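You operate a simulated robot arm through the tools that you are given. There is no shell and no other tool. Be economical: measure what you need, move in short steps, check, and stop when the job is done.

You are at the controls of a simulated robot arm. One attempt, no reset.

TASK
Aim the roller's blue pipe at the blocks and briefly run the coolant.
Fine: aim before it flows; open the orange knob, start the pump at the white switch, watch it run on the blocks for a second or more, then pump off and knob shut; spill nothing. Leave the other knobs, switches and parts there as they are.

Only the result counts: the job must be done as asked and must still hold three seconds after the hand-in. Knocking over, shifting, dropping, spilling or breaking anything else fails it.

THE ROBOT
A 7-joint arm with a two-finger parallel gripper, fixed in place. Base frame: the origin is at the foot of the arm, x ahead of it, y to its left, z up. Readings come in m, degrees, newtons and seconds.
With the tool pointing down near the work surface it reaches from about 0.1 to 0.58 m from the base axis. Its first joint turns from -115.0 to 115.0 degrees. Payload 3.91 kg.
The tool frame sits at the grasp point between the pads (the TCP): z along the fingers, y along the line on which they close. The tips reach 0.03 m beyond it. The gripper opens to 0.11 m. The fingers are 0.02 m wide and 0.01 m thick; the gripper's body (0.048 by 0.112 m) begins 0.055 m behind the TCP.
Orientation is told as [roll, pitch, yaw] about the base's x, y, z axes, in that order, counted from this pose: with the fingers straight down and closing along the base's y, the tool's x points along the base's -x, its y along +y and its z along -z.

THE INTERFACE
- The arm moves only by the tool send_rows. Its argument "plan" is one flat list of numbers, 7 for each row, row after row: the shift along the tool's x, y, z in units of 300 mm (1.0 is 300 mm), then the turn, a rotation vector about the tool's x, y, z in units of 90 degrees (1.0 is 90 degrees), then the closure in counts, from 0 (fully open) to 255 (shut). In form: [x, y, z, ax, ay, az, hand, x, y, z, ax, ay, az, hand, ...]. A call has 1 to 12 rows; each row is the pose to reach, as a shift and turn from the pose commanded when the call began, along the tool's axes at that moment. A call with a number of a shift or a turn outside -1 to 1 is refused whole. Rows are played at 5 a second. More than 0.05 m and 8.6 degrees between two rows, or a gripper value outside its range, and nothing of the call is played. A pose out of reach is approached as far as the arm can. The call stops where the force on the tool passes 40 N (or 10 N more than at its start, if that is more) or the arm is blocked; 0.2 s more then pass. The fingers move at their own pace (about 0.108 m/s each) and stop on an object; they squeeze with about 39 N. The grip force told is the motor's: it shows also when the fingers shut on nothing. Time passes only in rows, and 0.2 s behind the last, so rows that repeat a pose let the fingers close. It gives the time, the measured TCP pose, the force on the tool (base axes), the opening and the grip force at its end, in the units of the frame above (readings bear some noise), and new pictures: "pictures" is both (left out), scene, wrist or none.
- Cameras (640 x 400 px; columns grow to the right, rows downward): "scene" is fixed at [0.4147, -0.5043, 1.636]; the picture's right is [0.95, 0.31, 0.00], its down [0.16, -0.50, -0.85] and it looks along [-0.26, 0.81, -0.53] (base axes); focal length 214 px, centre (320, 200). "wrist" rides on the gripper at [0.072, 0.017, -0.103] in the tool frame; the picture's right is [-0.23, 0.97, 0.00], its down [-0.76, -0.18, -0.62] and it looks along [-0.61, -0.14, 0.78] (tool axes); focal length 222 px, centre (320, 200). There is no depth. A picture from a camera that has moved, and an enlarged one, comes with that camera's place and axes in the base frame and with its lens. The place of the scene camera against the robot may be out by one fixed shift of up to 0.025 m in any direction.
- raise_lower(by): slides the trunk up (or, below 0, down) by that many m; the arm rides with it, the base frame stays. It gives what a move gives, with no picture.
- inspect(camera, box): a new picture of the part [left, top, right, bottom] of that camera's present view, enlarged. It takes no simulated time.
- finish_job(): hands the job in; it is judged then, once.

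Work in short steps. Places have to be worked out from the pictures, the camera data and where the tool is seen: move nearer, look again, correct. Check each grasp and each placing, and mend what went wrong. You have 120 turns and 170 pictures in all, those below and enlarged ones among them. Open the gripper and draw the arm clear of the work before you hand the job in, unless the task says otherwise; then end with one line.

The tools are called after "Emit:" by a JSON object that holds its "method" and its "body". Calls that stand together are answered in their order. send_rows: Moves the arm, as the interface text tells. Its arguments: {"type":"object","properties":{"plan":{"type":"array","items":{"type":"number"}},"pictures":{"type":"string","enum":["both","scene","wrist","none"]}},"required":["plan"]} The other tools are called the same way: raise_lower (by) slides the trunk up or down; inspect (camera, box) takes an enlarged picture of a part of a camera's view; finish_job () hands the job in.

At the start:

```text
clock: 0.0
eef_pos: [0.3019, 0.3085, 1.5053]
ee_rot: [0.0, 0.0, -0.1]
ft_force: [0.1, 1.2, 0.0]
grip_width: 0.11
grip_force: 0.1
trunk travel left (down, up): [-0.825, 0.165]
```

scene: 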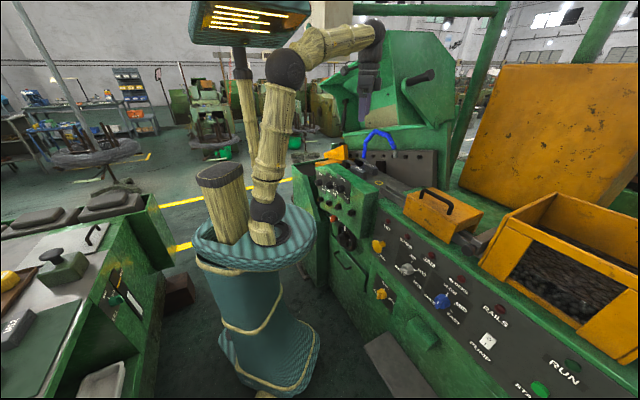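
wrist: 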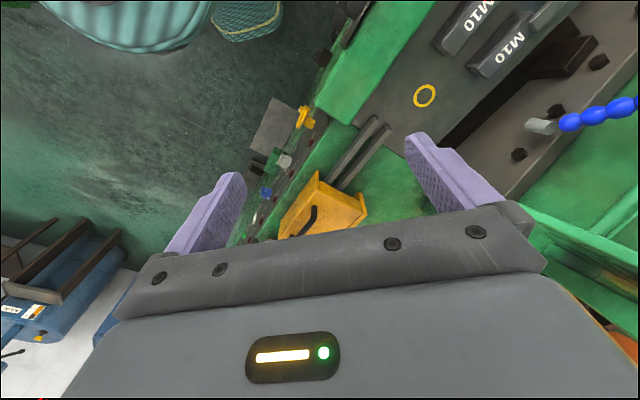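

I start by enlarging the control panel and the blue pipe area in both views.

Emit:
{"method": "inspect", "body": {"camera": "scene", "box": [300, 110, 460, 210]}}

Emit:
{"method": "inspect", "body": {"camera": "scene", "box": [360, 220, 600, 400]}}

Emit:
{"method": "inspect", "body": {"camera": "wrist", "box": [230, 0, 640, 250]}}

```text
4.00 times, centred on (380, 160) of scene
camera zoom: at [0.4147, -0.5043, 1.636], right [0.95, 0.31, 0.0], down [0.16, -0.5, -0.85], along [-0.26, 0.81, -0.53], focal length 858 px, centre (80, 360)
```

zoom: 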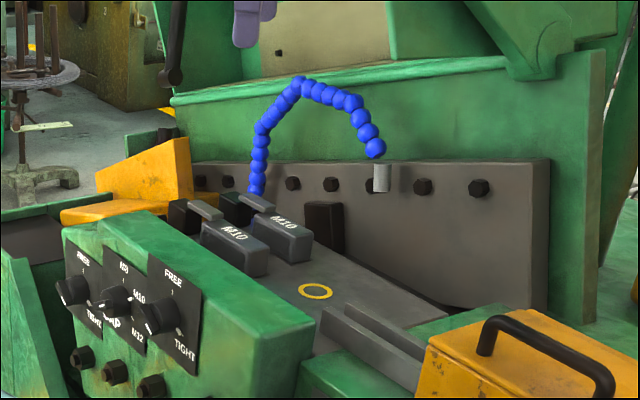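

```text
2.22 times, centred on (480, 310) of scene
camera zoom: at [0.4147, -0.5043, 1.636], right [0.95, 0.31, 0.0], down [0.16, -0.5, -0.85], along [-0.26, 0.81, -0.53], focal length 477 px, centre (-36, -44)
```

zoom: 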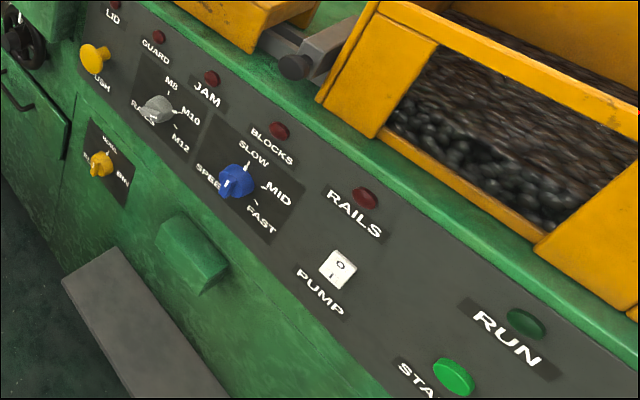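

```text
1.56 times, centred on (435, 125) of wrist
camera zoom: at [0.2293, 0.3252, 1.6101], right [0.23, 0.97, 0.0], down [0.76, -0.18, 0.62], along [0.61, -0.14, -0.78], focal length 347 px, centre (140, 317)
```

zoom: 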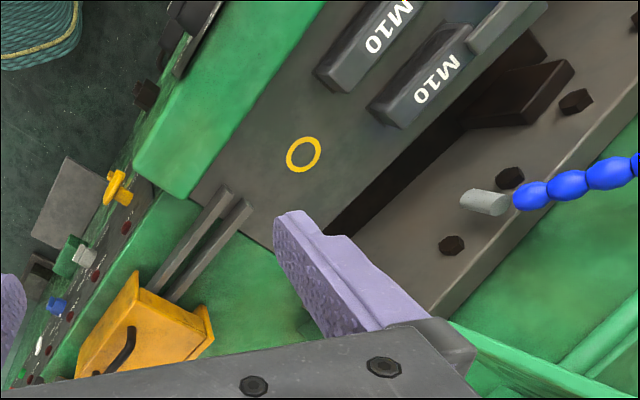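

The labels of the two yellow controls matter, so I enlarge further.

Emit:
{"method": "inspect", "body": {"camera": "scene", "box": [360, 225, 440, 275]}}

Emit:
{"method": "inspect", "body": {"camera": "scene", "box": [360, 260, 440, 310]}}

Emit:
{"method": "inspect", "body": {"camera": "wrist", "box": [230, 90, 330, 250]}}

Emit:
{"method": "inspect", "body": {"camera": "scene", "box": [300, 150, 380, 250]}}

```text
8.00 times, centred on (400, 250) of scene
camera zoom: at [0.4147, -0.5043, 1.636], right [0.95, 0.31, 0.0], down [0.16, -0.5, -0.85], along [-0.26, 0.81, -0.53], focal length 1716 px, centre (-320, -200)
```

zoom: 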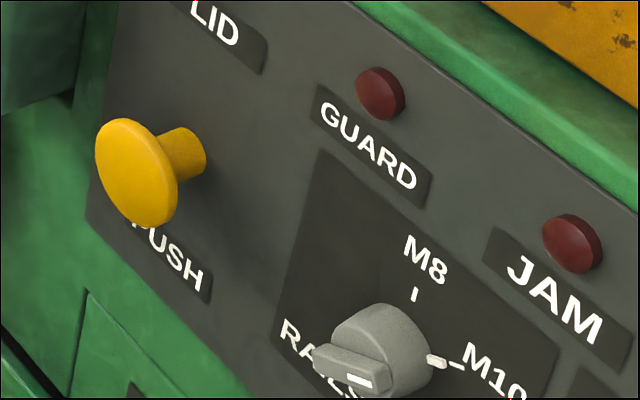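

```text
8.00 times, centred on (400, 285) of scene
camera zoom: at [0.4147, -0.5043, 1.636], right [0.95, 0.31, 0.0], down [0.16, -0.5, -0.85], along [-0.26, 0.81, -0.53], focal length 1716 px, centre (-320, -480)
```

zoom: 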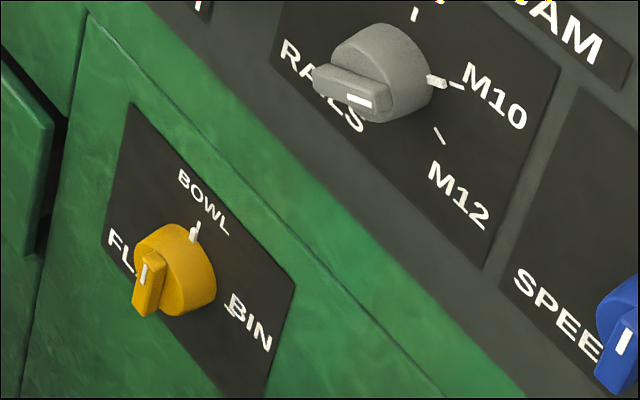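

```text
2.50 times, centred on (280, 170) of wrist
camera zoom: at [0.2293, 0.3252, 1.6101], right [0.23, 0.97, 0.0], down [0.76, -0.18, 0.62], along [0.61, -0.14, -0.78], focal length 555 px, centre (420, 275)
```

zoom: 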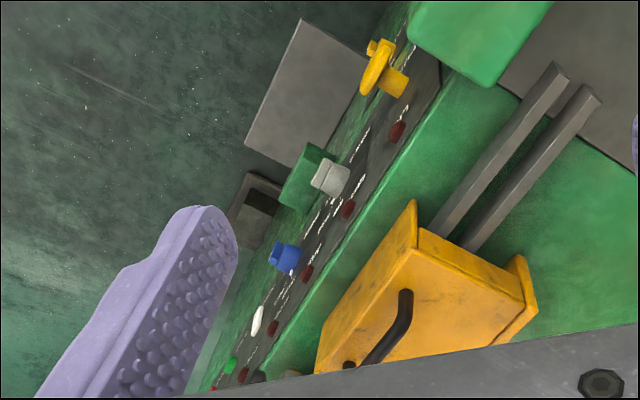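

```text
4.00 times, centred on (340, 200) of scene
camera zoom: at [0.4147, -0.5043, 1.636], right [0.95, 0.31, 0.0], down [0.16, -0.5, -0.85], along [-0.26, 0.81, -0.53], focal length 858 px, centre (240, 200)
```

zoom: 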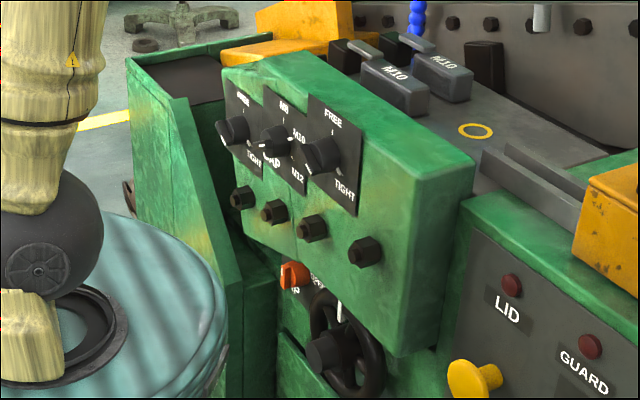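

The orange knob sits under the small green box, by the handwheel; the panel runs at 45° to the base. The nozzle is about (0.46, 0.67, 1.23) and the blocks about (0.32, 0.61, 1.14). I turn the tool 45° and move over to look at pipe and blocks.

Emit:
{"method": "send_rows", "body": {"plan": [0.06, 0.06, 0.04, 0, 0, -0.083, 0, 0.12, 0.12, 0.09, 0, 0, -0.167, 0, 0.18, 0.18, 0.13, 0, 0, -0.25, 0, 0.24, 0.24, 0.18, 0, 0, -0.333, 0, 0.3, 0.3, 0.22, 0, 0, -0.417, 0, 0.353, 0.353, 0.267, 0, 0, -0.5, 0]}}

```text
clock: 1.4
eef_pos: [0.196, 0.4148, 1.4244]
ee_rot: [-0.1, 0.1, 45.1]
ft_force: [-0.9, 0.4, -1.3]
grip_width: 0.1099
grip_force: 0.1
trunk travel left (down, up): [-0.825, 0.165]
camera wrist: at [0.1332, 0.3763, 1.5292], right [-0.53, 0.85, 0.0], down [0.66, 0.42, 0.62], along [0.53, 0.33, -0.78], focal length 222 px, centre (320, 200)
```

scene: 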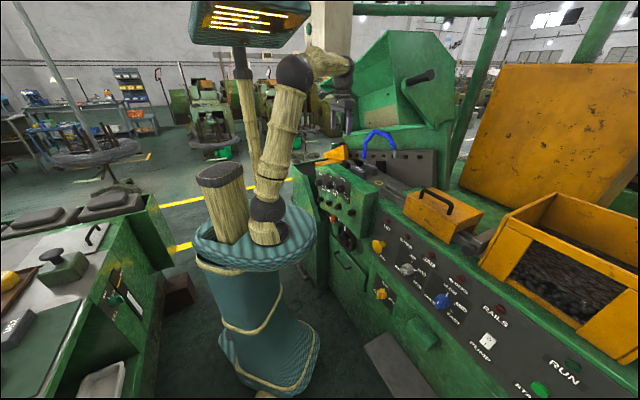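
wrist: 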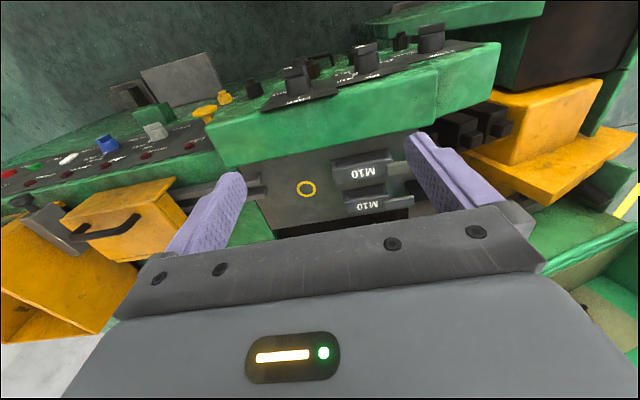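

The wrist camera is on the near side and sees the scene upside-down. I want it above the hand when the tool points forward, so I turn the tool about its axis, 90° first.

Emit:
{"method": "send_rows", "body": {"plan": [0, 0, 0, 0, 0, -0.09, 0, 0, 0, 0, 0, 0, -0.18, 0, 0, 0, 0, 0, 0, -0.27, 0, 0, 0, 0, 0, 0, -0.36, 0, 0, 0, 0, 0, 0, -0.45, 0, 0, 0, 0, 0, 0, -0.54, 0, 0, 0, 0, 0, 0, -0.63, 0, 0, 0, 0, 0, 0, -0.72, 0, 0, 0, 0, 0, 0, -0.81, 0, 0, 0, 0, 0, 0, -0.9, 0, 0, 0, 0, 0, 0, -0.99, 0], "pictures": "wrist"}}

```text
clock: 3.8
eef_pos: [0.1964, 0.4125, 1.4248]
ee_rot: [-0.1, -0.1, 134.2]
ft_force: [0.1, 0.2, -0.4]
grip_width: 0.11
grip_force: 0.0
trunk travel left (down, up): [-0.825, 0.165]
camera wrist: at [0.2347, 0.3502, 1.5294], right [-0.86, -0.52, 0.0], down [-0.4, 0.67, 0.62], along [-0.32, 0.53, -0.78], focal length 222 px, centre (320, 200)
```

wrist: 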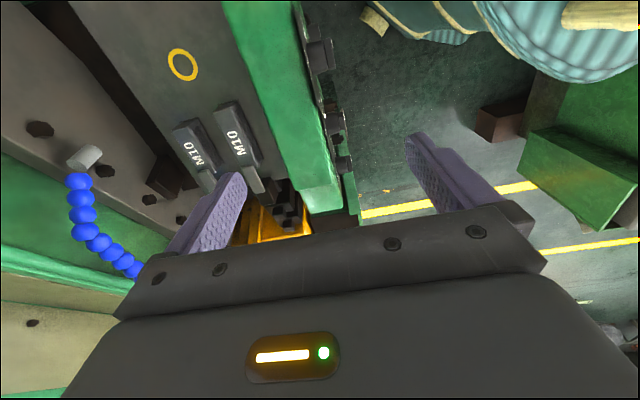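

That turn worked; I complete the other 90° and look again.

Emit:
{"method": "send_rows", "body": {"plan": [0, 0, 0, 0, 0, -0.09, 0, 0, 0, 0, 0, 0, -0.18, 0, 0, 0, 0, 0, 0, -0.27, 0, 0, 0, 0, 0, 0, -0.36, 0, 0, 0, 0, 0, 0, -0.45, 0, 0, 0, 0, 0, 0, -0.54, 0, 0, 0, 0, 0, 0, -0.63, 0, 0, 0, 0, 0, 0, -0.72, 0, 0, 0, 0, 0, 0, -0.81, 0, 0, 0, 0, 0, 0, -0.9, 0, 0, 0, 0, 0, 0, -1.0, 0], "pictures": "wrist"}}

```text
refused: row 11 steps farther than a row can; nothing moved
```

Emit:
{"method": "send_rows", "body": {"plan": [0, 0, 0, 0, 0, -0.09, 0, 0, 0, 0, 0, 0, -0.18, 0, 0, 0, 0, 0, 0, -0.27, 0, 0, 0, 0, 0, 0, -0.36, 0, 0, 0, 0, 0, 0, -0.45, 0, 0, 0, 0, 0, 0, -0.54, 0, 0, 0, 0, 0, 0, -0.63, 0, 0, 0, 0, 0, 0, -0.72, 0, 0, 0, 0, 0, 0, -0.81, 0, 0, 0, 0, 0, 0, -0.9, 0, 0, 0, 0, 0, 0, -0.95, 0, 0, 0, 0, 0, 0, -1.0, 0], "pictures": "wrist"}}

```text
clock: 6.4
eef_pos: [0.1956, 0.4136, 1.4257]
ee_rot: [0.0, 0.1, -135.9]
ft_force: [0.3, 0.3, 0.1]
grip_width: 0.11
grip_force: 0.1
trunk travel left (down, up): [-0.825, 0.165]
camera wrist: at [0.2602, 0.4526, 1.5301], right [0.52, -0.86, 0.0], down [-0.67, -0.4, 0.62], along [-0.53, -0.32, -0.78], focal length 222 px, centre (320, 200)
```

wrist: 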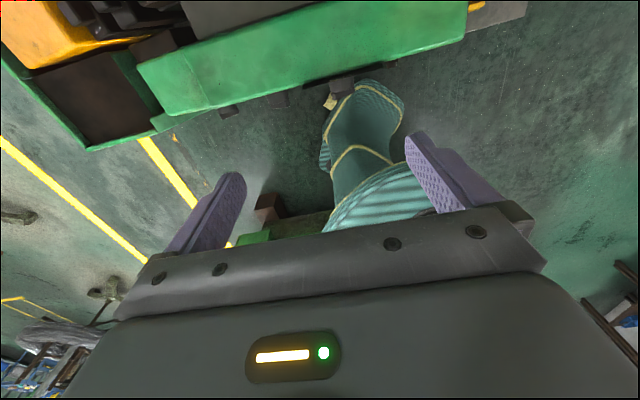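

Now tilt the tool up towards the machine (about tool y), to about 75° and look.

Emit:
{"method": "send_rows", "body": {"plan": [0, 0, 0, 0, 0.09, 0, 0, 0, 0, 0, 0, 0.18, 0, 0, 0, 0, 0, 0, 0.27, 0, 0, 0, 0, 0, 0, 0.36, 0, 0, 0, 0, 0, 0, 0.45, 0, 0, 0, 0, 0, 0, 0.54, 0, 0, 0, 0, 0, 0, 0.63, 0, 0, 0, 0, 0, 0, 0.72, 0, 0, 0, 0, 0, 0, 0.81, 0, 0], "pictures": "both"}}

```text
clock: 8.4
eef_pos: [0.2078, 0.4098, 1.4246]
ee_rot: [-2.9, 72.1, -139.8]
ft_force: [-0.1, 0.7, -1.6]
grip_width: 0.1101
grip_force: 0.1
trunk travel left (down, up): [-0.825, 0.165]
camera wrist: at [0.1642, 0.3457, 1.5254], right [0.61, -0.76, -0.23], down [-0.73, -0.43, -0.53], along [0.3, 0.49, -0.82], focal length 222 px, centre (320, 200)
```

scene: 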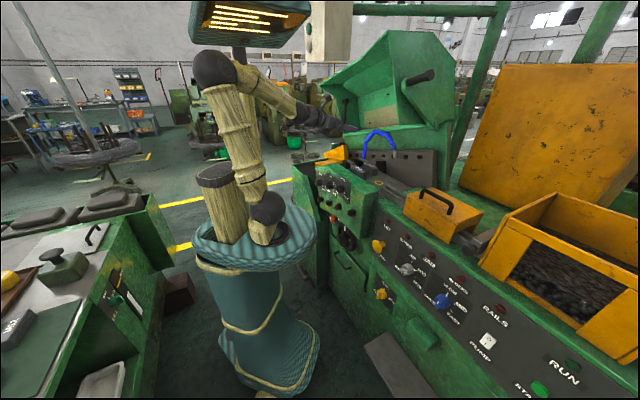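
wrist: 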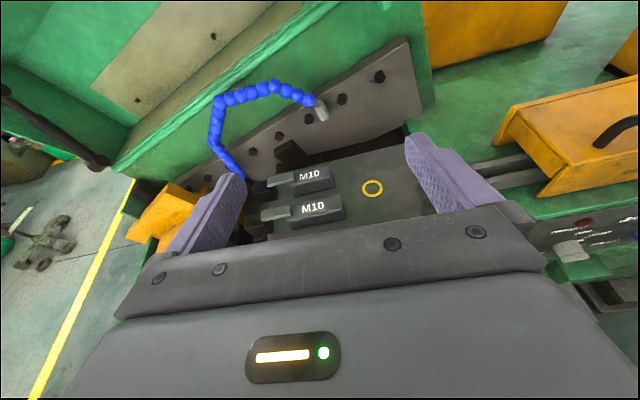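

Good view now. Enlarge the pipe and blocks.

Emit:
{"method": "inspect", "body": {"camera": "wrist", "box": [180, 60, 440, 240]}}

Emit:
{"method": "inspect", "body": {"camera": "scene", "box": [330, 115, 430, 190]}}

```text
2.22 times, centred on (310, 150) of wrist
camera zoom: at [0.1642, 0.3457, 1.5254], right [0.61, -0.76, -0.23], down [-0.73, -0.43, -0.53], along [0.3, 0.49, -0.82], focal length 494 px, centre (342, 311)
```

zoom: 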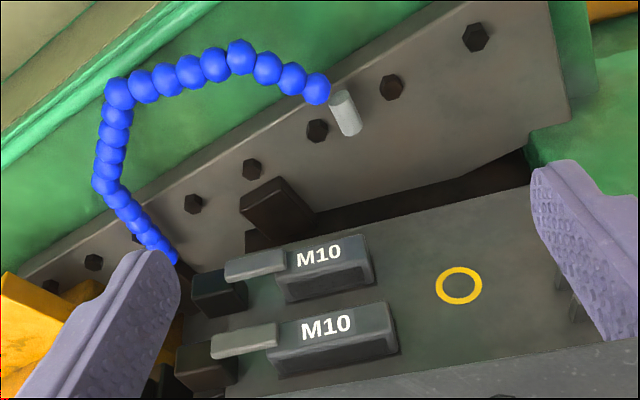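

```text
5.33 times, centred on (380, 152) of scene
camera zoom: at [0.4147, -0.5043, 1.636], right [0.95, 0.31, 0.0], down [0.16, -0.5, -0.85], along [-0.26, 0.81, -0.53], focal length 1144 px, centre (0, 453)
```

zoom: 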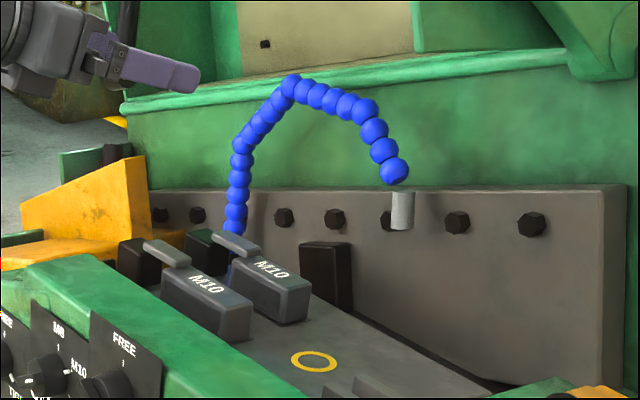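

The pipe stands behind and left of the blocks (base about (0.27, 0.82)), in a plane parallel to the panel, with the nozzle tip to the right. A swing of about 30° toward me about its base would put the nozzle over the blocks. I approach the nozzle with fingers half-open, stopping short.

Emit:
{"method": "send_rows", "body": {"plan": [-0.027, 0, 0.117, 0, 0, 0, 139, -0.054, 0, 0.235, 0, 0, 0, 139, -0.081, 0, 0.352, 0, 0, 0, 139, -0.108, 0, 0.47, 0, 0, 0, 139, -0.135, 0, 0.587, 0, 0, 0, 139, -0.163, 0, 0.704, 0, 0, 0, 139, -0.19, 0, 0.822, 0, 0, 0, 139, -0.217, 0, 0.939, 0, 0, 0, 139, -0.217, 0, 0.939, 0, 0, 0, 139], "pictures": "both"}}

```text
clock: 10.4
eef_pos: [0.3723, 0.5881, 1.2811]
ee_rot: [-0.2, 73.0, -135.9]
ft_force: [-0.4, 0.1, 1.3]
grip_width: 0.0498
grip_force: 0.0
trunk travel left (down, up): [-0.825, 0.165]
camera wrist: at [0.3285, 0.5218, 1.3812], right [0.63, -0.75, -0.22], down [-0.71, -0.44, -0.55], along [0.31, 0.5, -0.81], focal length 222 px, centre (320, 200)
```

scene: 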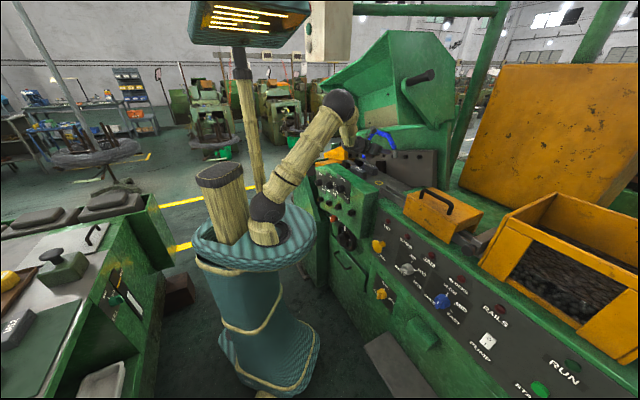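
wrist: 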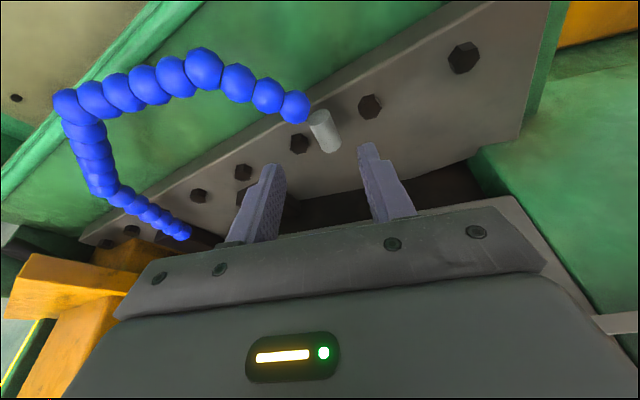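

Using both cameras, the nozzle tip is near (0.464, 0.675, 1.20). I step closer, stopping just before the fingers straddle it.

Emit:
{"method": "send_rows", "body": {"plan": [-0.034, 0.003, 0.098, 0, 0, 0, 139, -0.068, 0.006, 0.195, 0, 0, 0, 139, -0.102, 0.01, 0.293, 0, 0, 0, 139, -0.102, 0.01, 0.293, 0, 0, 0, 139], "pictures": "wrist"}}

Emit:
{"method": "inspect", "body": {"camera": "scene", "box": [340, 115, 430, 175]}}

```text
clock: 11.4
eef_pos: [0.4289, 0.6354, 1.226]
ee_rot: [-0.1, 72.9, -135.9]
ft_force: [0.4, -0.5, 0.8]
grip_width: 0.0498
grip_force: 0.1
trunk travel left (down, up): [-0.825, 0.165]
camera wrist: at [0.386, 0.5707, 1.3263], right [0.63, -0.75, -0.22], down [-0.71, -0.44, -0.54], along [0.31, 0.5, -0.81], focal length 222 px, centre (320, 200)
```

wrist: 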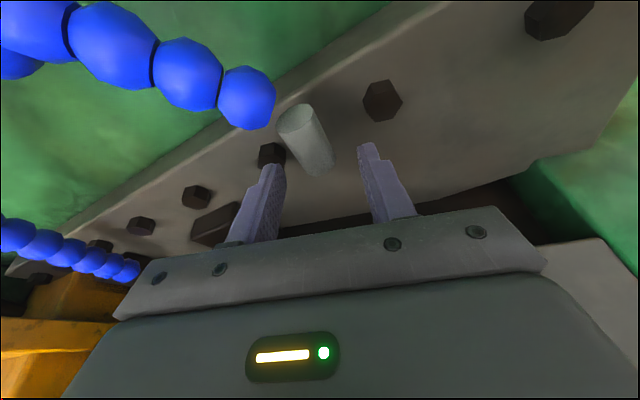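

```text
6.67 times, centred on (385, 145) of scene
camera zoom: at [0.4147, -0.5043, 1.636], right [0.95, 0.31, 0.0], down [0.16, -0.5, -0.85], along [-0.26, 0.81, -0.53], focal length 1430 px, centre (-113, 567)
```

zoom: 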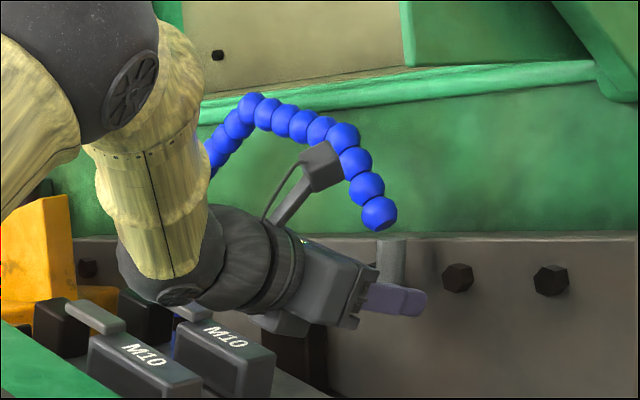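

The gripper seen in the scene view shows the scene camera is off by ~2 cm; corrected, the nozzle tip is at (0.445, 0.653, 1.217). I move 2.5 cm further in and slightly up so that the nozzle lies between the pads.

Emit:
{"method": "send_rows", "body": {"plan": [0.025, 0, 0.037, 0, 0, 0, 139, 0.051, 0, 0.075, 0, 0, 0, 139, 0.051, 0, 0.075, 0, 0, 0, 139], "pictures": "wrist"}}

Emit:
{"method": "inspect", "body": {"camera": "scene", "box": [340, 115, 430, 175]}}

```text
clock: 12.2
eef_pos: [0.4477, 0.6561, 1.2332]
ee_rot: [-0.1, 72.9, -135.9]
ft_force: [-0.3, 0.6, 1.3]
grip_width: 0.0499
grip_force: 0.0
trunk travel left (down, up): [-0.825, 0.165]
camera wrist: at [0.4054, 0.5897, 1.3325], right [0.63, -0.75, -0.22], down [-0.71, -0.44, -0.54], along [0.31, 0.5, -0.81], focal length 222 px, centre (320, 200)
```

wrist: 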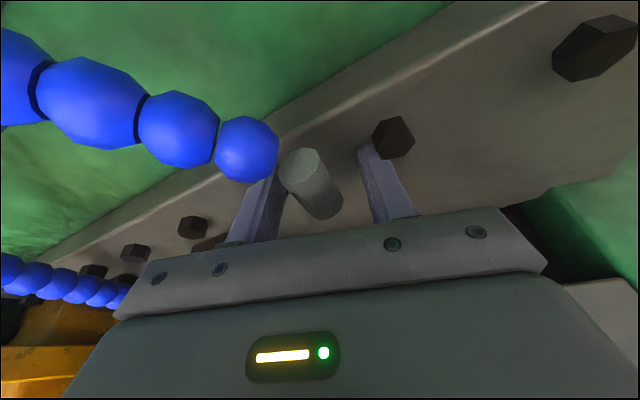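

```text
6.67 times, centred on (385, 145) of scene
camera zoom: at [0.4147, -0.5043, 1.636], right [0.95, 0.31, 0.0], down [0.16, -0.5, -0.85], along [-0.26, 0.81, -0.53], focal length 1430 px, centre (-113, 567)
```

zoom: 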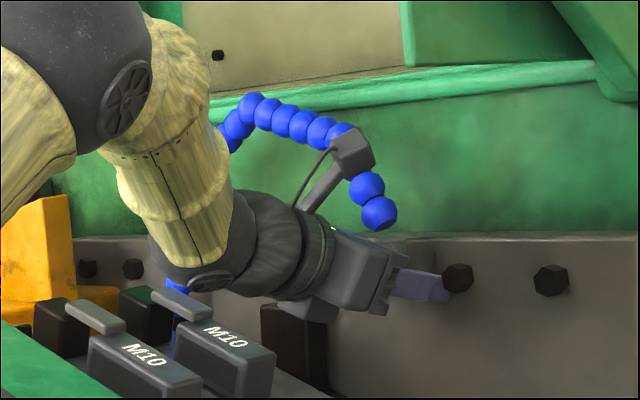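

The nozzle is between the pads. I close gently.

Emit:
{"method": "send_rows", "body": {"plan": [0, 0, 0, 0, 0, 0, 170, 0, 0, 0, 0, 0, 0, 190, 0, 0, 0, 0, 0, 0, 210, 0, 0, 0, 0, 0, 0, 255, 0, 0, 0, 0, 0, 0, 255], "pictures": "wrist"}}

```text
clock: 13.4
eef_pos: [0.4483, 0.6552, 1.2323]
ee_rot: [0.0, 72.9, -135.9]
ft_force: [0.5, -0.6, 0.4]
grip_width: 0.0
grip_force: 37.8
trunk travel left (down, up): [-0.825, 0.165]
camera wrist: at [0.4054, 0.5898, 1.3325], right [0.63, -0.75, -0.22], down [-0.71, -0.44, -0.54], along [0.31, 0.5, -0.81], focal length 222 px, centre (320, 200)
```

wrist: 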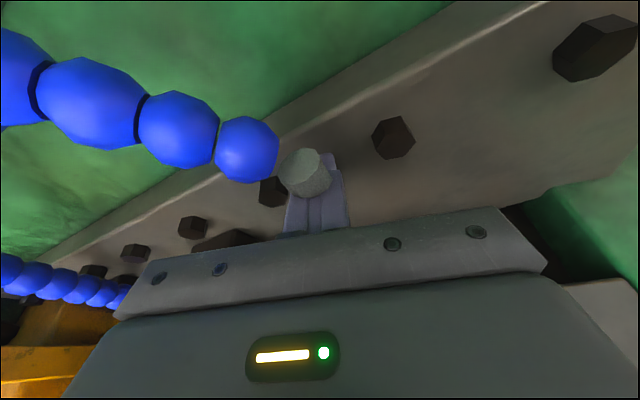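

The fingers closed to zero through the grey nozzle, so it offers nothing to grip; I'll use the last blue bead instead. I open, back off and roll the tool 45° so the pads close across the sloping end segment.

Emit:
{"method": "send_rows", "body": {"plan": [0, 0, 0, 0, 0, 0, 139, 0, 0, 0, 0, 0, 0, 139, 0, 0, -0.1, 0, 0, 0, 139, 0, 0, -0.22, 0, 0, 0, 130, 0, 0, -0.22, 0, 0, -0.09, 130, 0, 0, -0.22, 0, 0, -0.18, 130, 0, 0, -0.22, 0, 0, -0.27, 130, 0, 0, -0.22, 0, 0, -0.36, 130, 0, 0, -0.22, 0, 0, -0.45, 130, 0, 0, -0.22, 0, 0, -0.5, 130, 0, 0, -0.22, 0, 0, -0.5, 130], "pictures": "wrist"}}

Emit:
{"method": "inspect", "body": {"camera": "scene", "box": [340, 115, 430, 175]}}

```text
clock: 15.8
eef_pos: [0.4045, 0.6112, 1.2527]
ee_rot: [66.5, 42.4, -62.2]
ft_force: [-0.1, -0.4, -0.7]
grip_width: 0.0537
grip_force: 0.0
trunk travel left (down, up): [-0.825, 0.165]
camera wrist: at [0.3196, 0.5845, 1.3449], right [0.7, -0.5, 0.51], down [-0.28, -0.85, -0.45], along [0.65, 0.18, -0.74], focal length 222 px, centre (320, 200)
```

wrist: 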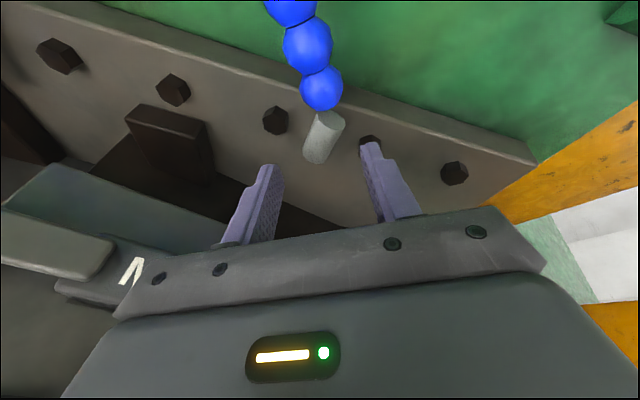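

```text
6.67 times, centred on (385, 145) of scene
camera zoom: at [0.4147, -0.5043, 1.636], right [0.95, 0.31, 0.0], down [0.16, -0.5, -0.85], along [-0.26, 0.81, -0.53], focal length 1430 px, centre (-113, 567)
```

zoom: 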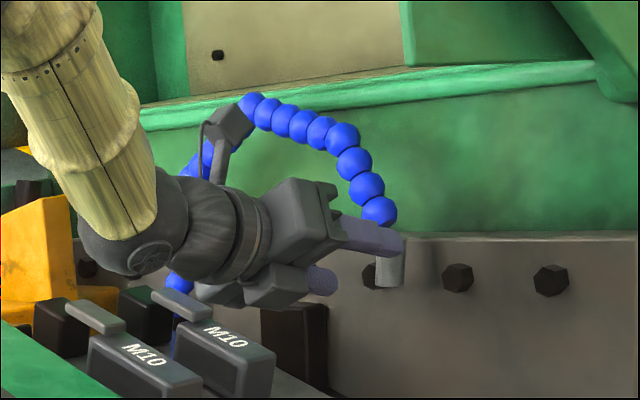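

The last bead is at about (0.429, 0.667, 1.276). I shift sideways in line with it, then forward so it sits between the pads.

Emit:
{"method": "send_rows", "body": {"plan": [0.05, 0.014, 0, 0, 0, 0, 130, 0.1, 0.027, 0, 0, 0, 0, 130, 0.15, 0.041, 0, 0, 0, 0, 130, 0.15, 0.041, 0.06, 0, 0, 0, 130, 0.15, 0.041, 0.12, 0, 0, 0, 130, 0.15, 0.041, 0.168, 0, 0, 0, 130, 0.15, 0.041, 0.168, 0, 0, 0, 130], "pictures": "wrist"}}

Emit:
{"method": "inspect", "body": {"camera": "scene", "box": [340, 115, 430, 175]}}

```text
clock: 17.4
eef_pos: [0.4311, 0.6697, 1.2785]
ee_rot: [66.6, 42.4, -62.2]
ft_force: [0.0, 0.6, -0.4]
grip_width: 0.0539
grip_force: 0.1
trunk travel left (down, up): [-0.825, 0.165]
camera wrist: at [0.3465, 0.6423, 1.3693], right [0.7, -0.5, 0.5], down [-0.28, -0.85, -0.45], along [0.65, 0.18, -0.74], focal length 222 px, centre (320, 200)
```

wrist: 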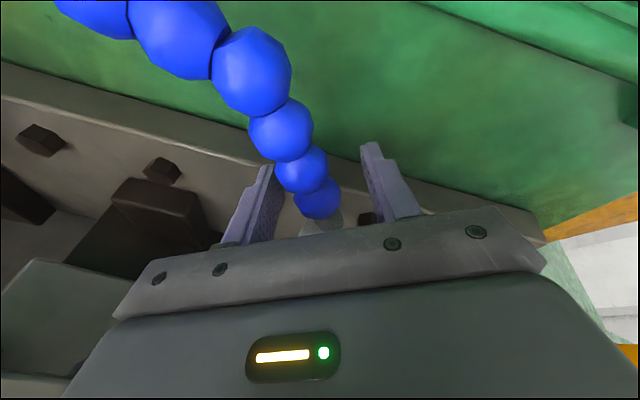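

```text
6.67 times, centred on (385, 145) of scene
camera zoom: at [0.4147, -0.5043, 1.636], right [0.95, 0.31, 0.0], down [0.16, -0.5, -0.85], along [-0.26, 0.81, -0.53], focal length 1430 px, centre (-113, 567)
```

zoom: 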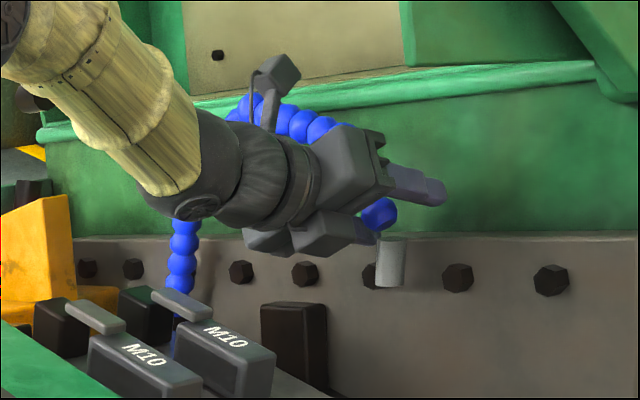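

The last beads lie between the pads; I close.

Emit:
{"method": "send_rows", "body": {"plan": [0, 0, 0, 0, 0, 0, 160, 0, 0, 0, 0, 0, 0, 180, 0, 0, 0, 0, 0, 0, 200, 0, 0, 0, 0, 0, 0, 255, 0, 0, 0, 0, 0, 0, 255], "pictures": "wrist"}}

```text
clock: 18.6
eef_pos: [0.4293, 0.6698, 1.2757]
ee_rot: [66.4, 42.3, -62.1]
ft_force: [-5.3, -0.7, -7.2]
grip_width: 0.0254
grip_force: 45.2
trunk travel left (down, up): [-0.825, 0.165]
camera wrist: at [0.3454, 0.6436, 1.3676], right [0.7, -0.5, 0.51], down [-0.28, -0.85, -0.45], along [0.65, 0.17, -0.74], focal length 222 px, centre (320, 200)
```

wrist: 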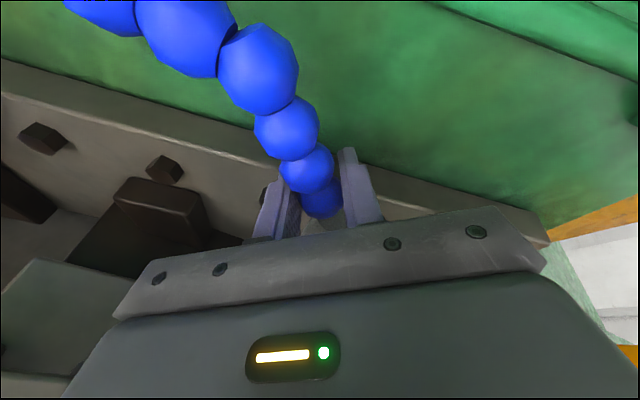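

Gripped (25 mm). Blocks are at about u −0.20, n 0.58–0.66 in panel axes, and the nozzle radius about the pipe base matches, needing a ~38° swing. I test with the first 7.5° of the arc.

Emit:
{"method": "send_rows", "body": {"plan": [-0.0101, -0.0101, -0.0468, -0.0281, -0.0281, 0.0122, 255, -0.0187, -0.0215, -0.0936, -0.0563, -0.0563, 0.0245, 255, -0.0187, -0.0215, -0.0936, -0.0563, -0.0563, 0.0245, 255], "pictures": "both"}}

```text
clock: 19.4
eef_pos: [0.4085, 0.6512, 1.2761]
ee_rot: [66.4, 42.4, -69.9]
ft_force: [-4.9, -1.8, -17.2]
grip_width: 0.0249
grip_force: 44.9
trunk travel left (down, up): [-0.825, 0.165]
camera wrist: at [0.3216, 0.6359, 1.3677], right [0.63, -0.59, 0.51], down [-0.39, -0.81, -0.45], along [0.67, 0.09, -0.74], focal length 222 px, centre (320, 200)
```

scene: 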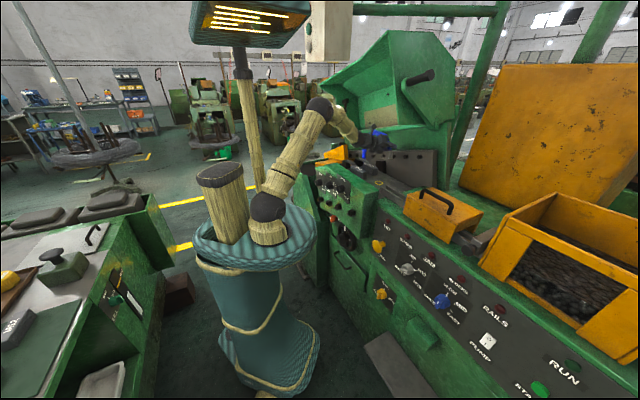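
wrist: 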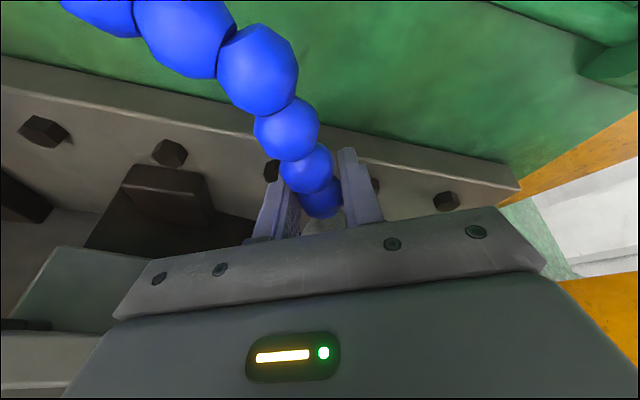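

The pipe follows the arc with only some vertical strain. I continue 15° more, easing down 2 mm.

Emit:
{"method": "send_rows", "body": {"plan": [-0.0152, -0.0142, -0.0447, -0.0282, -0.0282, 0.0123, 255, -0.0236, -0.026, -0.0914, -0.0563, -0.0563, 0.0245, 255, -0.0297, -0.0401, -0.1376, -0.0845, -0.0845, 0.0368, 255, -0.0336, -0.0562, -0.1838, -0.1127, -0.1127, 0.049, 255, -0.0336, -0.0562, -0.1838, -0.1127, -0.1127, 0.049, 255], "pictures": "wrist"}}

Emit:
{"method": "inspect", "body": {"camera": "scene", "box": [320, 115, 430, 190]}}

```text
clock: 20.6
eef_pos: [0.3592, 0.6204, 1.2759]
ee_rot: [66.5, 42.5, -84.7]
ft_force: [-4.5, 2.5, -7.4]
grip_width: 0.0254
grip_force: 44.9
trunk travel left (down, up): [-0.825, 0.165]
camera wrist: at [0.2705, 0.6285, 1.3675], right [0.46, -0.73, 0.51], down [-0.58, -0.68, -0.45], along [0.67, -0.09, -0.74], focal length 222 px, centre (320, 200)
```

wrist: 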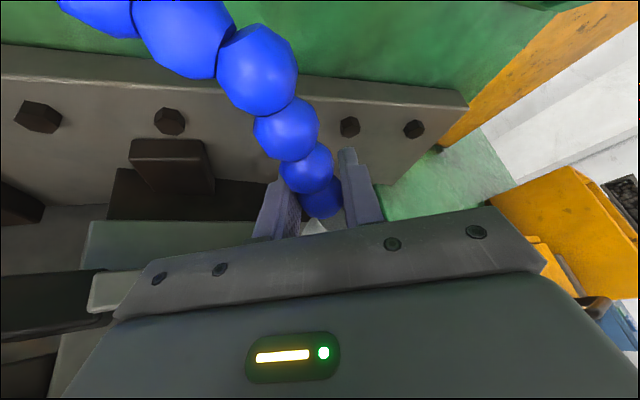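

```text
5.33 times, centred on (375, 152) of scene
camera zoom: at [0.4147, -0.5043, 1.636], right [0.95, 0.31, 0.0], down [0.16, -0.5, -0.85], along [-0.26, 0.81, -0.53], focal length 1144 px, centre (27, 453)
```

zoom: 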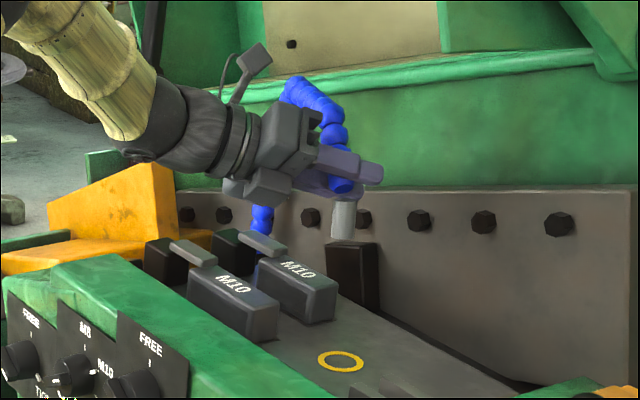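

Moving well; the nozzle is approaching the near side. Another 15° along the arc.

Emit:
{"method": "send_rows", "body": {"plan": [-0.0107, -0.0097, -0.0467, -0.0282, -0.0282, 0.0123, 255, -0.0191, -0.0215, -0.0934, -0.0563, -0.0563, 0.0245, 255, -0.0252, -0.0356, -0.1396, -0.0845, -0.0845, 0.0368, 255, -0.0291, -0.0517, -0.1858, -0.1127, -0.1127, 0.049, 255, -0.0291, -0.0517, -0.1858, -0.1127, -0.1127, 0.049, 255], "pictures": "wrist"}}

Emit:
{"method": "inspect", "body": {"camera": "scene", "box": [320, 115, 430, 190]}}

```text
clock: 21.8
eef_pos: [0.3027, 0.6031, 1.2753]
ee_rot: [66.5, 42.4, -99.8]
ft_force: [-4.8, 4.6, -6.8]
grip_width: 0.0256
grip_force: 44.9
trunk travel left (down, up): [-0.825, 0.165]
camera wrist: at [0.2193, 0.6343, 1.3674], right [0.25, -0.82, 0.51], down [-0.74, -0.5, -0.45], along [0.63, -0.26, -0.74], focal length 222 px, centre (320, 200)
```

wrist: 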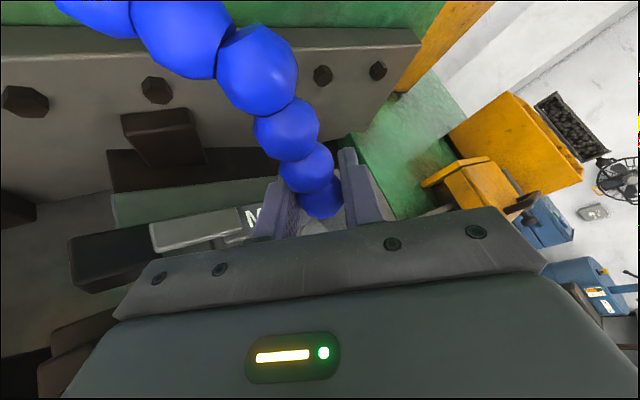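

```text
5.33 times, centred on (375, 152) of scene
camera zoom: at [0.4147, -0.5043, 1.636], right [0.95, 0.31, 0.0], down [0.16, -0.5, -0.85], along [-0.26, 0.81, -0.53], focal length 1144 px, centre (27, 453)
```

zoom: 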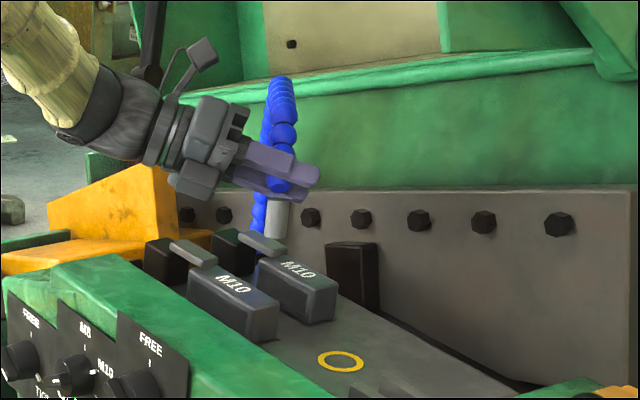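

The nozzle now hangs over the gap between the two M10 blocks. I release and back straight off to see whether it stays.

Emit:
{"method": "send_rows", "body": {"plan": [0, 0, 0, 0, 0, 0, 200, 0, 0, 0, 0, 0, 0, 130, 0, 0, 0, 0, 0, 0, 120, 0, 0, 0, 0, 0, 0, 120, 0, 0, -0.1, 0, 0, 0, 120, 0, 0, -0.2, 0, 0, 0, 120, 0, 0, -0.35, 0, 0, 0, 120, 0, 0, -0.5, 0, 0, 0, 120, 0, 0, -0.5, 0, 0, 0, 120], "pictures": "wrist"}}

Emit:
{"method": "inspect", "body": {"camera": "scene", "box": [320, 115, 430, 190]}}

```text
clock: 23.8
eef_pos: [0.1664, 0.5848, 1.3209]
ee_rot: [66.5, 42.5, -100.2]
ft_force: [0.3, 0.4, 0.3]
grip_width: 0.0582
grip_force: 0.0
trunk travel left (down, up): [-0.825, 0.165]
camera wrist: at [0.0834, 0.6159, 1.4128], right [0.25, -0.83, 0.5], down [-0.74, -0.5, -0.45], along [0.62, -0.26, -0.74], focal length 222 px, centre (320, 200)
```

wrist: 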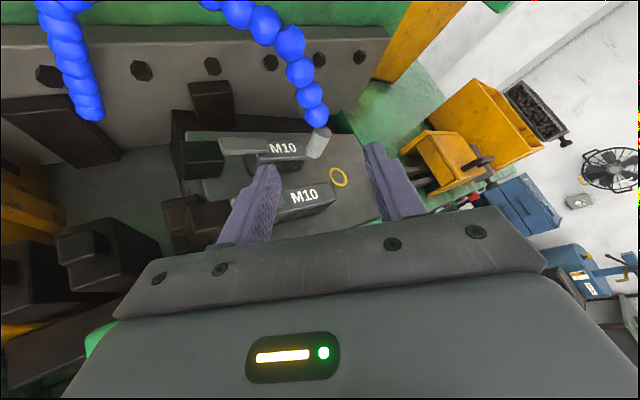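

```text
5.33 times, centred on (375, 152) of scene
camera zoom: at [0.4147, -0.5043, 1.636], right [0.95, 0.31, 0.0], down [0.16, -0.5, -0.85], along [-0.26, 0.81, -0.53], focal length 1144 px, centre (27, 453)
```

zoom: 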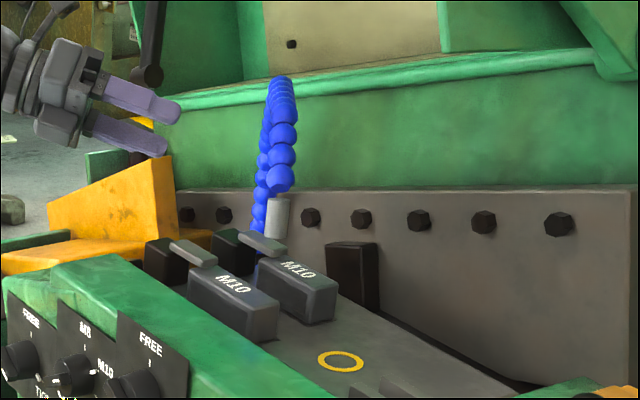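

The pipe stays: nozzle at about u −0.184, n 0.625, right over the middle of the block pair. Now I withdraw in front of the machine and undo the yaw, heading for the orange knob.

Emit:
{"method": "send_rows", "body": {"plan": [-0.058, 0.049, -0.077, 0.047, 0.047, -0.0204, 120, -0.117, 0.098, -0.154, 0.094, 0.094, -0.0408, 120, -0.175, 0.147, -0.231, 0.141, 0.141, -0.0613, 120, -0.234, 0.196, -0.307, 0.188, 0.188, -0.0817, 120, -0.292, 0.245, -0.384, 0.235, 0.235, -0.102, 120, -0.351, 0.294, -0.461, 0.2817, 0.2817, -0.1225, 120, -0.351, 0.294, -0.461, 0.2817, 0.2817, -0.1225, 120], "pictures": "none"}}

```text
clock: 25.4
eef_pos: [0.0691, 0.4442, 1.2927]
ee_rot: [64.4, 35.2, -67.2]
ft_force: [0.0, 0.1, 0.3]
grip_width: 0.0581
grip_force: 0.0
trunk travel left (down, up): [-0.825, 0.165]
```

That pose is slightly too near the base (not fully reached). I move out a little, and roll back 45° level.

Emit:
{"method": "send_rows", "body": {"plan": [-0.016, -0.016, 0.068, 0, 0, 0.083, 120, -0.032, -0.032, 0.136, 0, 0, 0.167, 120, -0.048, -0.048, 0.204, 0, 0, 0.25, 120, -0.064, -0.064, 0.272, 0, 0, 0.333, 120, -0.064, -0.064, 0.272, 0, 0, 0.417, 120, -0.064, -0.064, 0.272, 0, 0, 0.5, 120, -0.064, -0.064, 0.272, 0, 0, 0.5, 120], "pictures": "both"}}

```text
clock: 27.0
eef_pos: [0.0935, 0.483, 1.2998]
ee_rot: [-0.3, 72.9, -136.2]
ft_force: [-0.1, 0.0, 0.9]
grip_width: 0.0583
grip_force: 0.1
trunk travel left (down, up): [-0.825, 0.165]
camera wrist: at [0.0494, 0.4165, 1.3988], right [0.63, -0.74, -0.22], down [-0.71, -0.44, -0.54], along [0.31, 0.5, -0.81], focal length 222 px, centre (320, 200)
```

scene: 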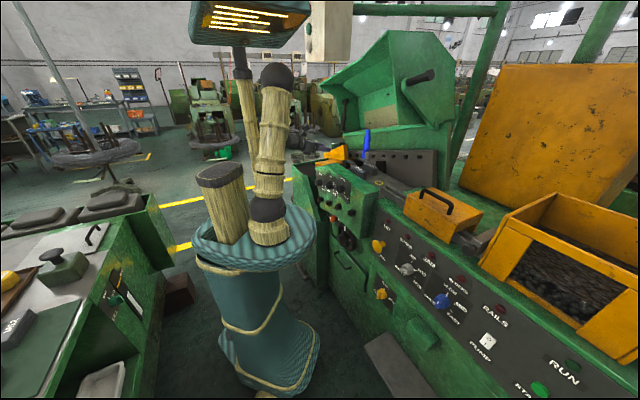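
wrist: 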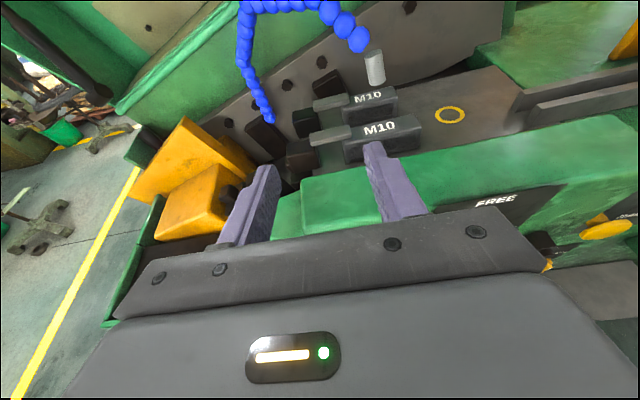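

The pipe stays on aim. Now I retreat the hand in front of the green control box before going down.

Emit:
{"method": "send_rows", "body": {"plan": [-0.033, 0, -0.106, 0, 0, 0, 120, -0.065, 0, -0.212, 0, 0, 0, 120, -0.098, 0, -0.319, 0, 0, 0, 120, -0.098, 0, -0.319, 0, 0, 0, 120], "pictures": "wrist"}}

```text
clock: 28.0
eef_pos: [0.0426, 0.4151, 1.2973]
ee_rot: [0.8, 72.9, -138.3]
ft_force: [1.1, -0.4, 0.8]
grip_width: 0.0583
grip_force: 0.1
trunk travel left (down, up): [-0.825, 0.165]
camera wrist: at [-0.0043, 0.3525, 1.3976], right [0.59, -0.78, -0.21], down [-0.73, -0.41, -0.55], along [0.34, 0.48, -0.81], focal length 222 px, centre (320, 200)
```

wrist: 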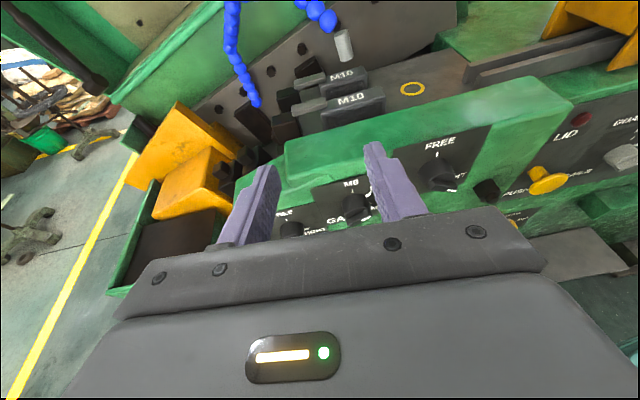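

Hand is clear in front of the box (fingertips n≈0.35, box front ≈0.45). I lower the trunk by 0.30 m.

Emit:
{"method": "raise_lower", "body": {"by": -0.3}}

Emit:
{"method": "send_rows", "body": {"plan": [0, 0, 0, 0, 0, 0, 120]}}

```text
clock: 31.0
eef_pos: [0.0392, 0.4144, 0.9932]
ee_rot: [2.5, 72.7, -136.0]
ft_force: [-0.7, -0.7, 0.4]
grip_width: 0.0583
grip_force: 0.0
trunk travel left (down, up): [-0.525, 0.465]
```

```text
clock: 31.4
eef_pos: [0.0384, 0.4146, 0.9935]
ee_rot: [2.5, 72.6, -135.9]
ft_force: [0.1, -0.2, -0.4]
grip_width: 0.0582
grip_force: 0.1
trunk travel left (down, up): [-0.525, 0.465]
camera wrist: at [-0.0074, 0.3526, 1.0944], right [0.6, -0.77, -0.2], down [-0.73, -0.42, -0.54], along [0.34, 0.47, -0.81], focal length 222 px, centre (320, 200)
```

scene: 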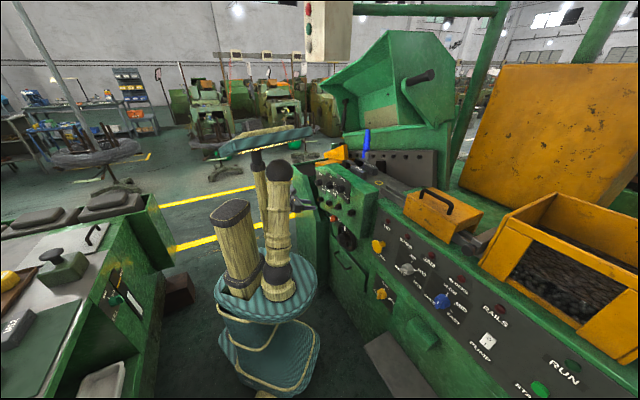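
wrist: 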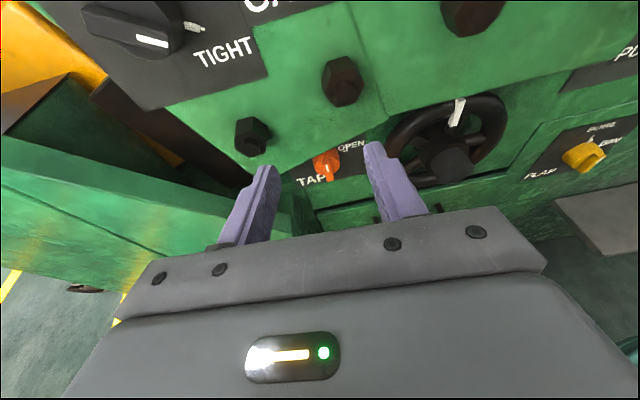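

Excellent: the orange knob "TAP" with an OPEN mark is in view. I enlarge it.

Emit:
{"method": "inspect", "body": {"camera": "wrist", "box": [275, 125, 385, 195]}}

Emit:
{"method": "inspect", "body": {"camera": "scene", "box": [315, 200, 365, 240]}}

```text
5.71 times, centred on (330, 160) of wrist
camera zoom: at [-0.0074, 0.3526, 1.0944], right [0.6, -0.77, -0.2], down [-0.73, -0.42, -0.54], along [0.34, 0.47, -0.81], focal length 1269 px, centre (263, 429)
```

zoom: 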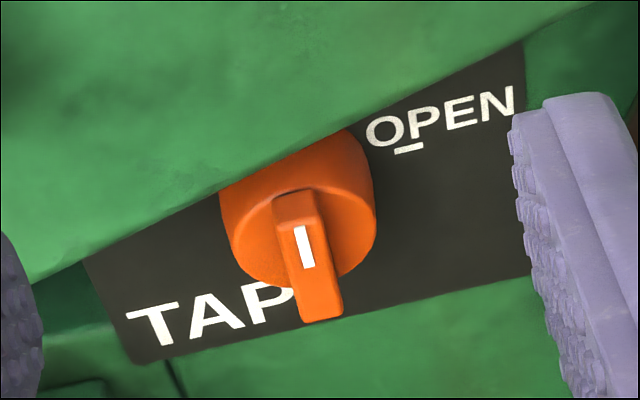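

```text
10.00 times, centred on (340, 220) of scene
camera zoom: at [0.4147, -0.5043, 1.636], right [0.95, 0.31, 0.0], down [0.16, -0.5, -0.85], along [-0.26, 0.81, -0.53], focal length 2145 px, centre (120, 0)
```

zoom: 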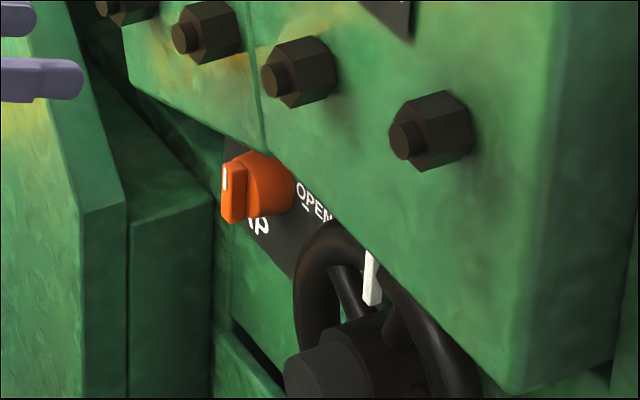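

The knob's fin is vertical now (shut) and the OPEN tick lies roughly 70–90° clockwise. I level the tool and go to a spot in front of the knob (about u −0.264, n 0.46, z 0.845).

Emit:
{"method": "send_rows", "body": {"plan": [-0.07, 0.006, 0.063, 0, 0.032, 0, 120, -0.141, 0.012, 0.127, 0, 0.063, 0, 120, -0.212, 0.018, 0.19, 0, 0.095, 0, 120, -0.282, 0.025, 0.254, 0, 0.127, 0, 120, -0.353, 0.031, 0.318, 0, 0.158, 0, 120, -0.423, 0.037, 0.381, 0, 0.19, 0, 120, -0.423, 0.037, 0.381, 0, 0.19, 0, 120], "pictures": "both"}}

```text
clock: 33.0
eef_pos: [0.0816, 0.4551, 0.8462]
ee_rot: [-158.5, 90.0, 65.7]
ft_force: [-0.3, 0.7, -0.1]
grip_width: 0.058
grip_force: 0.0
trunk travel left (down, up): [-0.525, 0.465]
camera wrist: at [0.0199, 0.3711, 0.919], right [0.68, -0.7, -0.23], down [-0.57, -0.31, -0.76], along [0.46, 0.65, -0.61], focal length 222 px, centre (320, 200)
```

scene: 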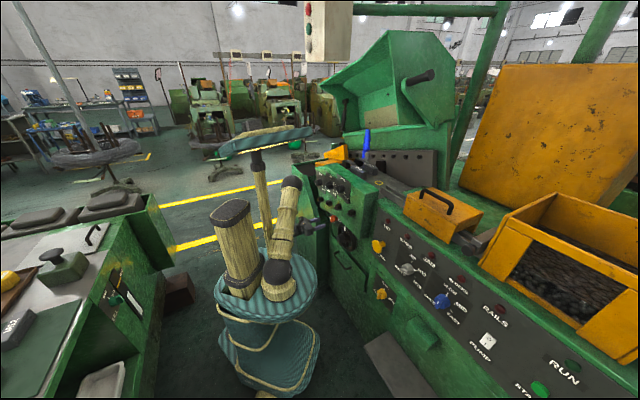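
wrist: 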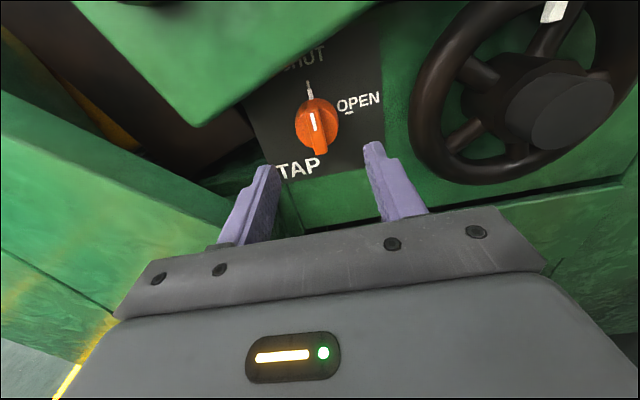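

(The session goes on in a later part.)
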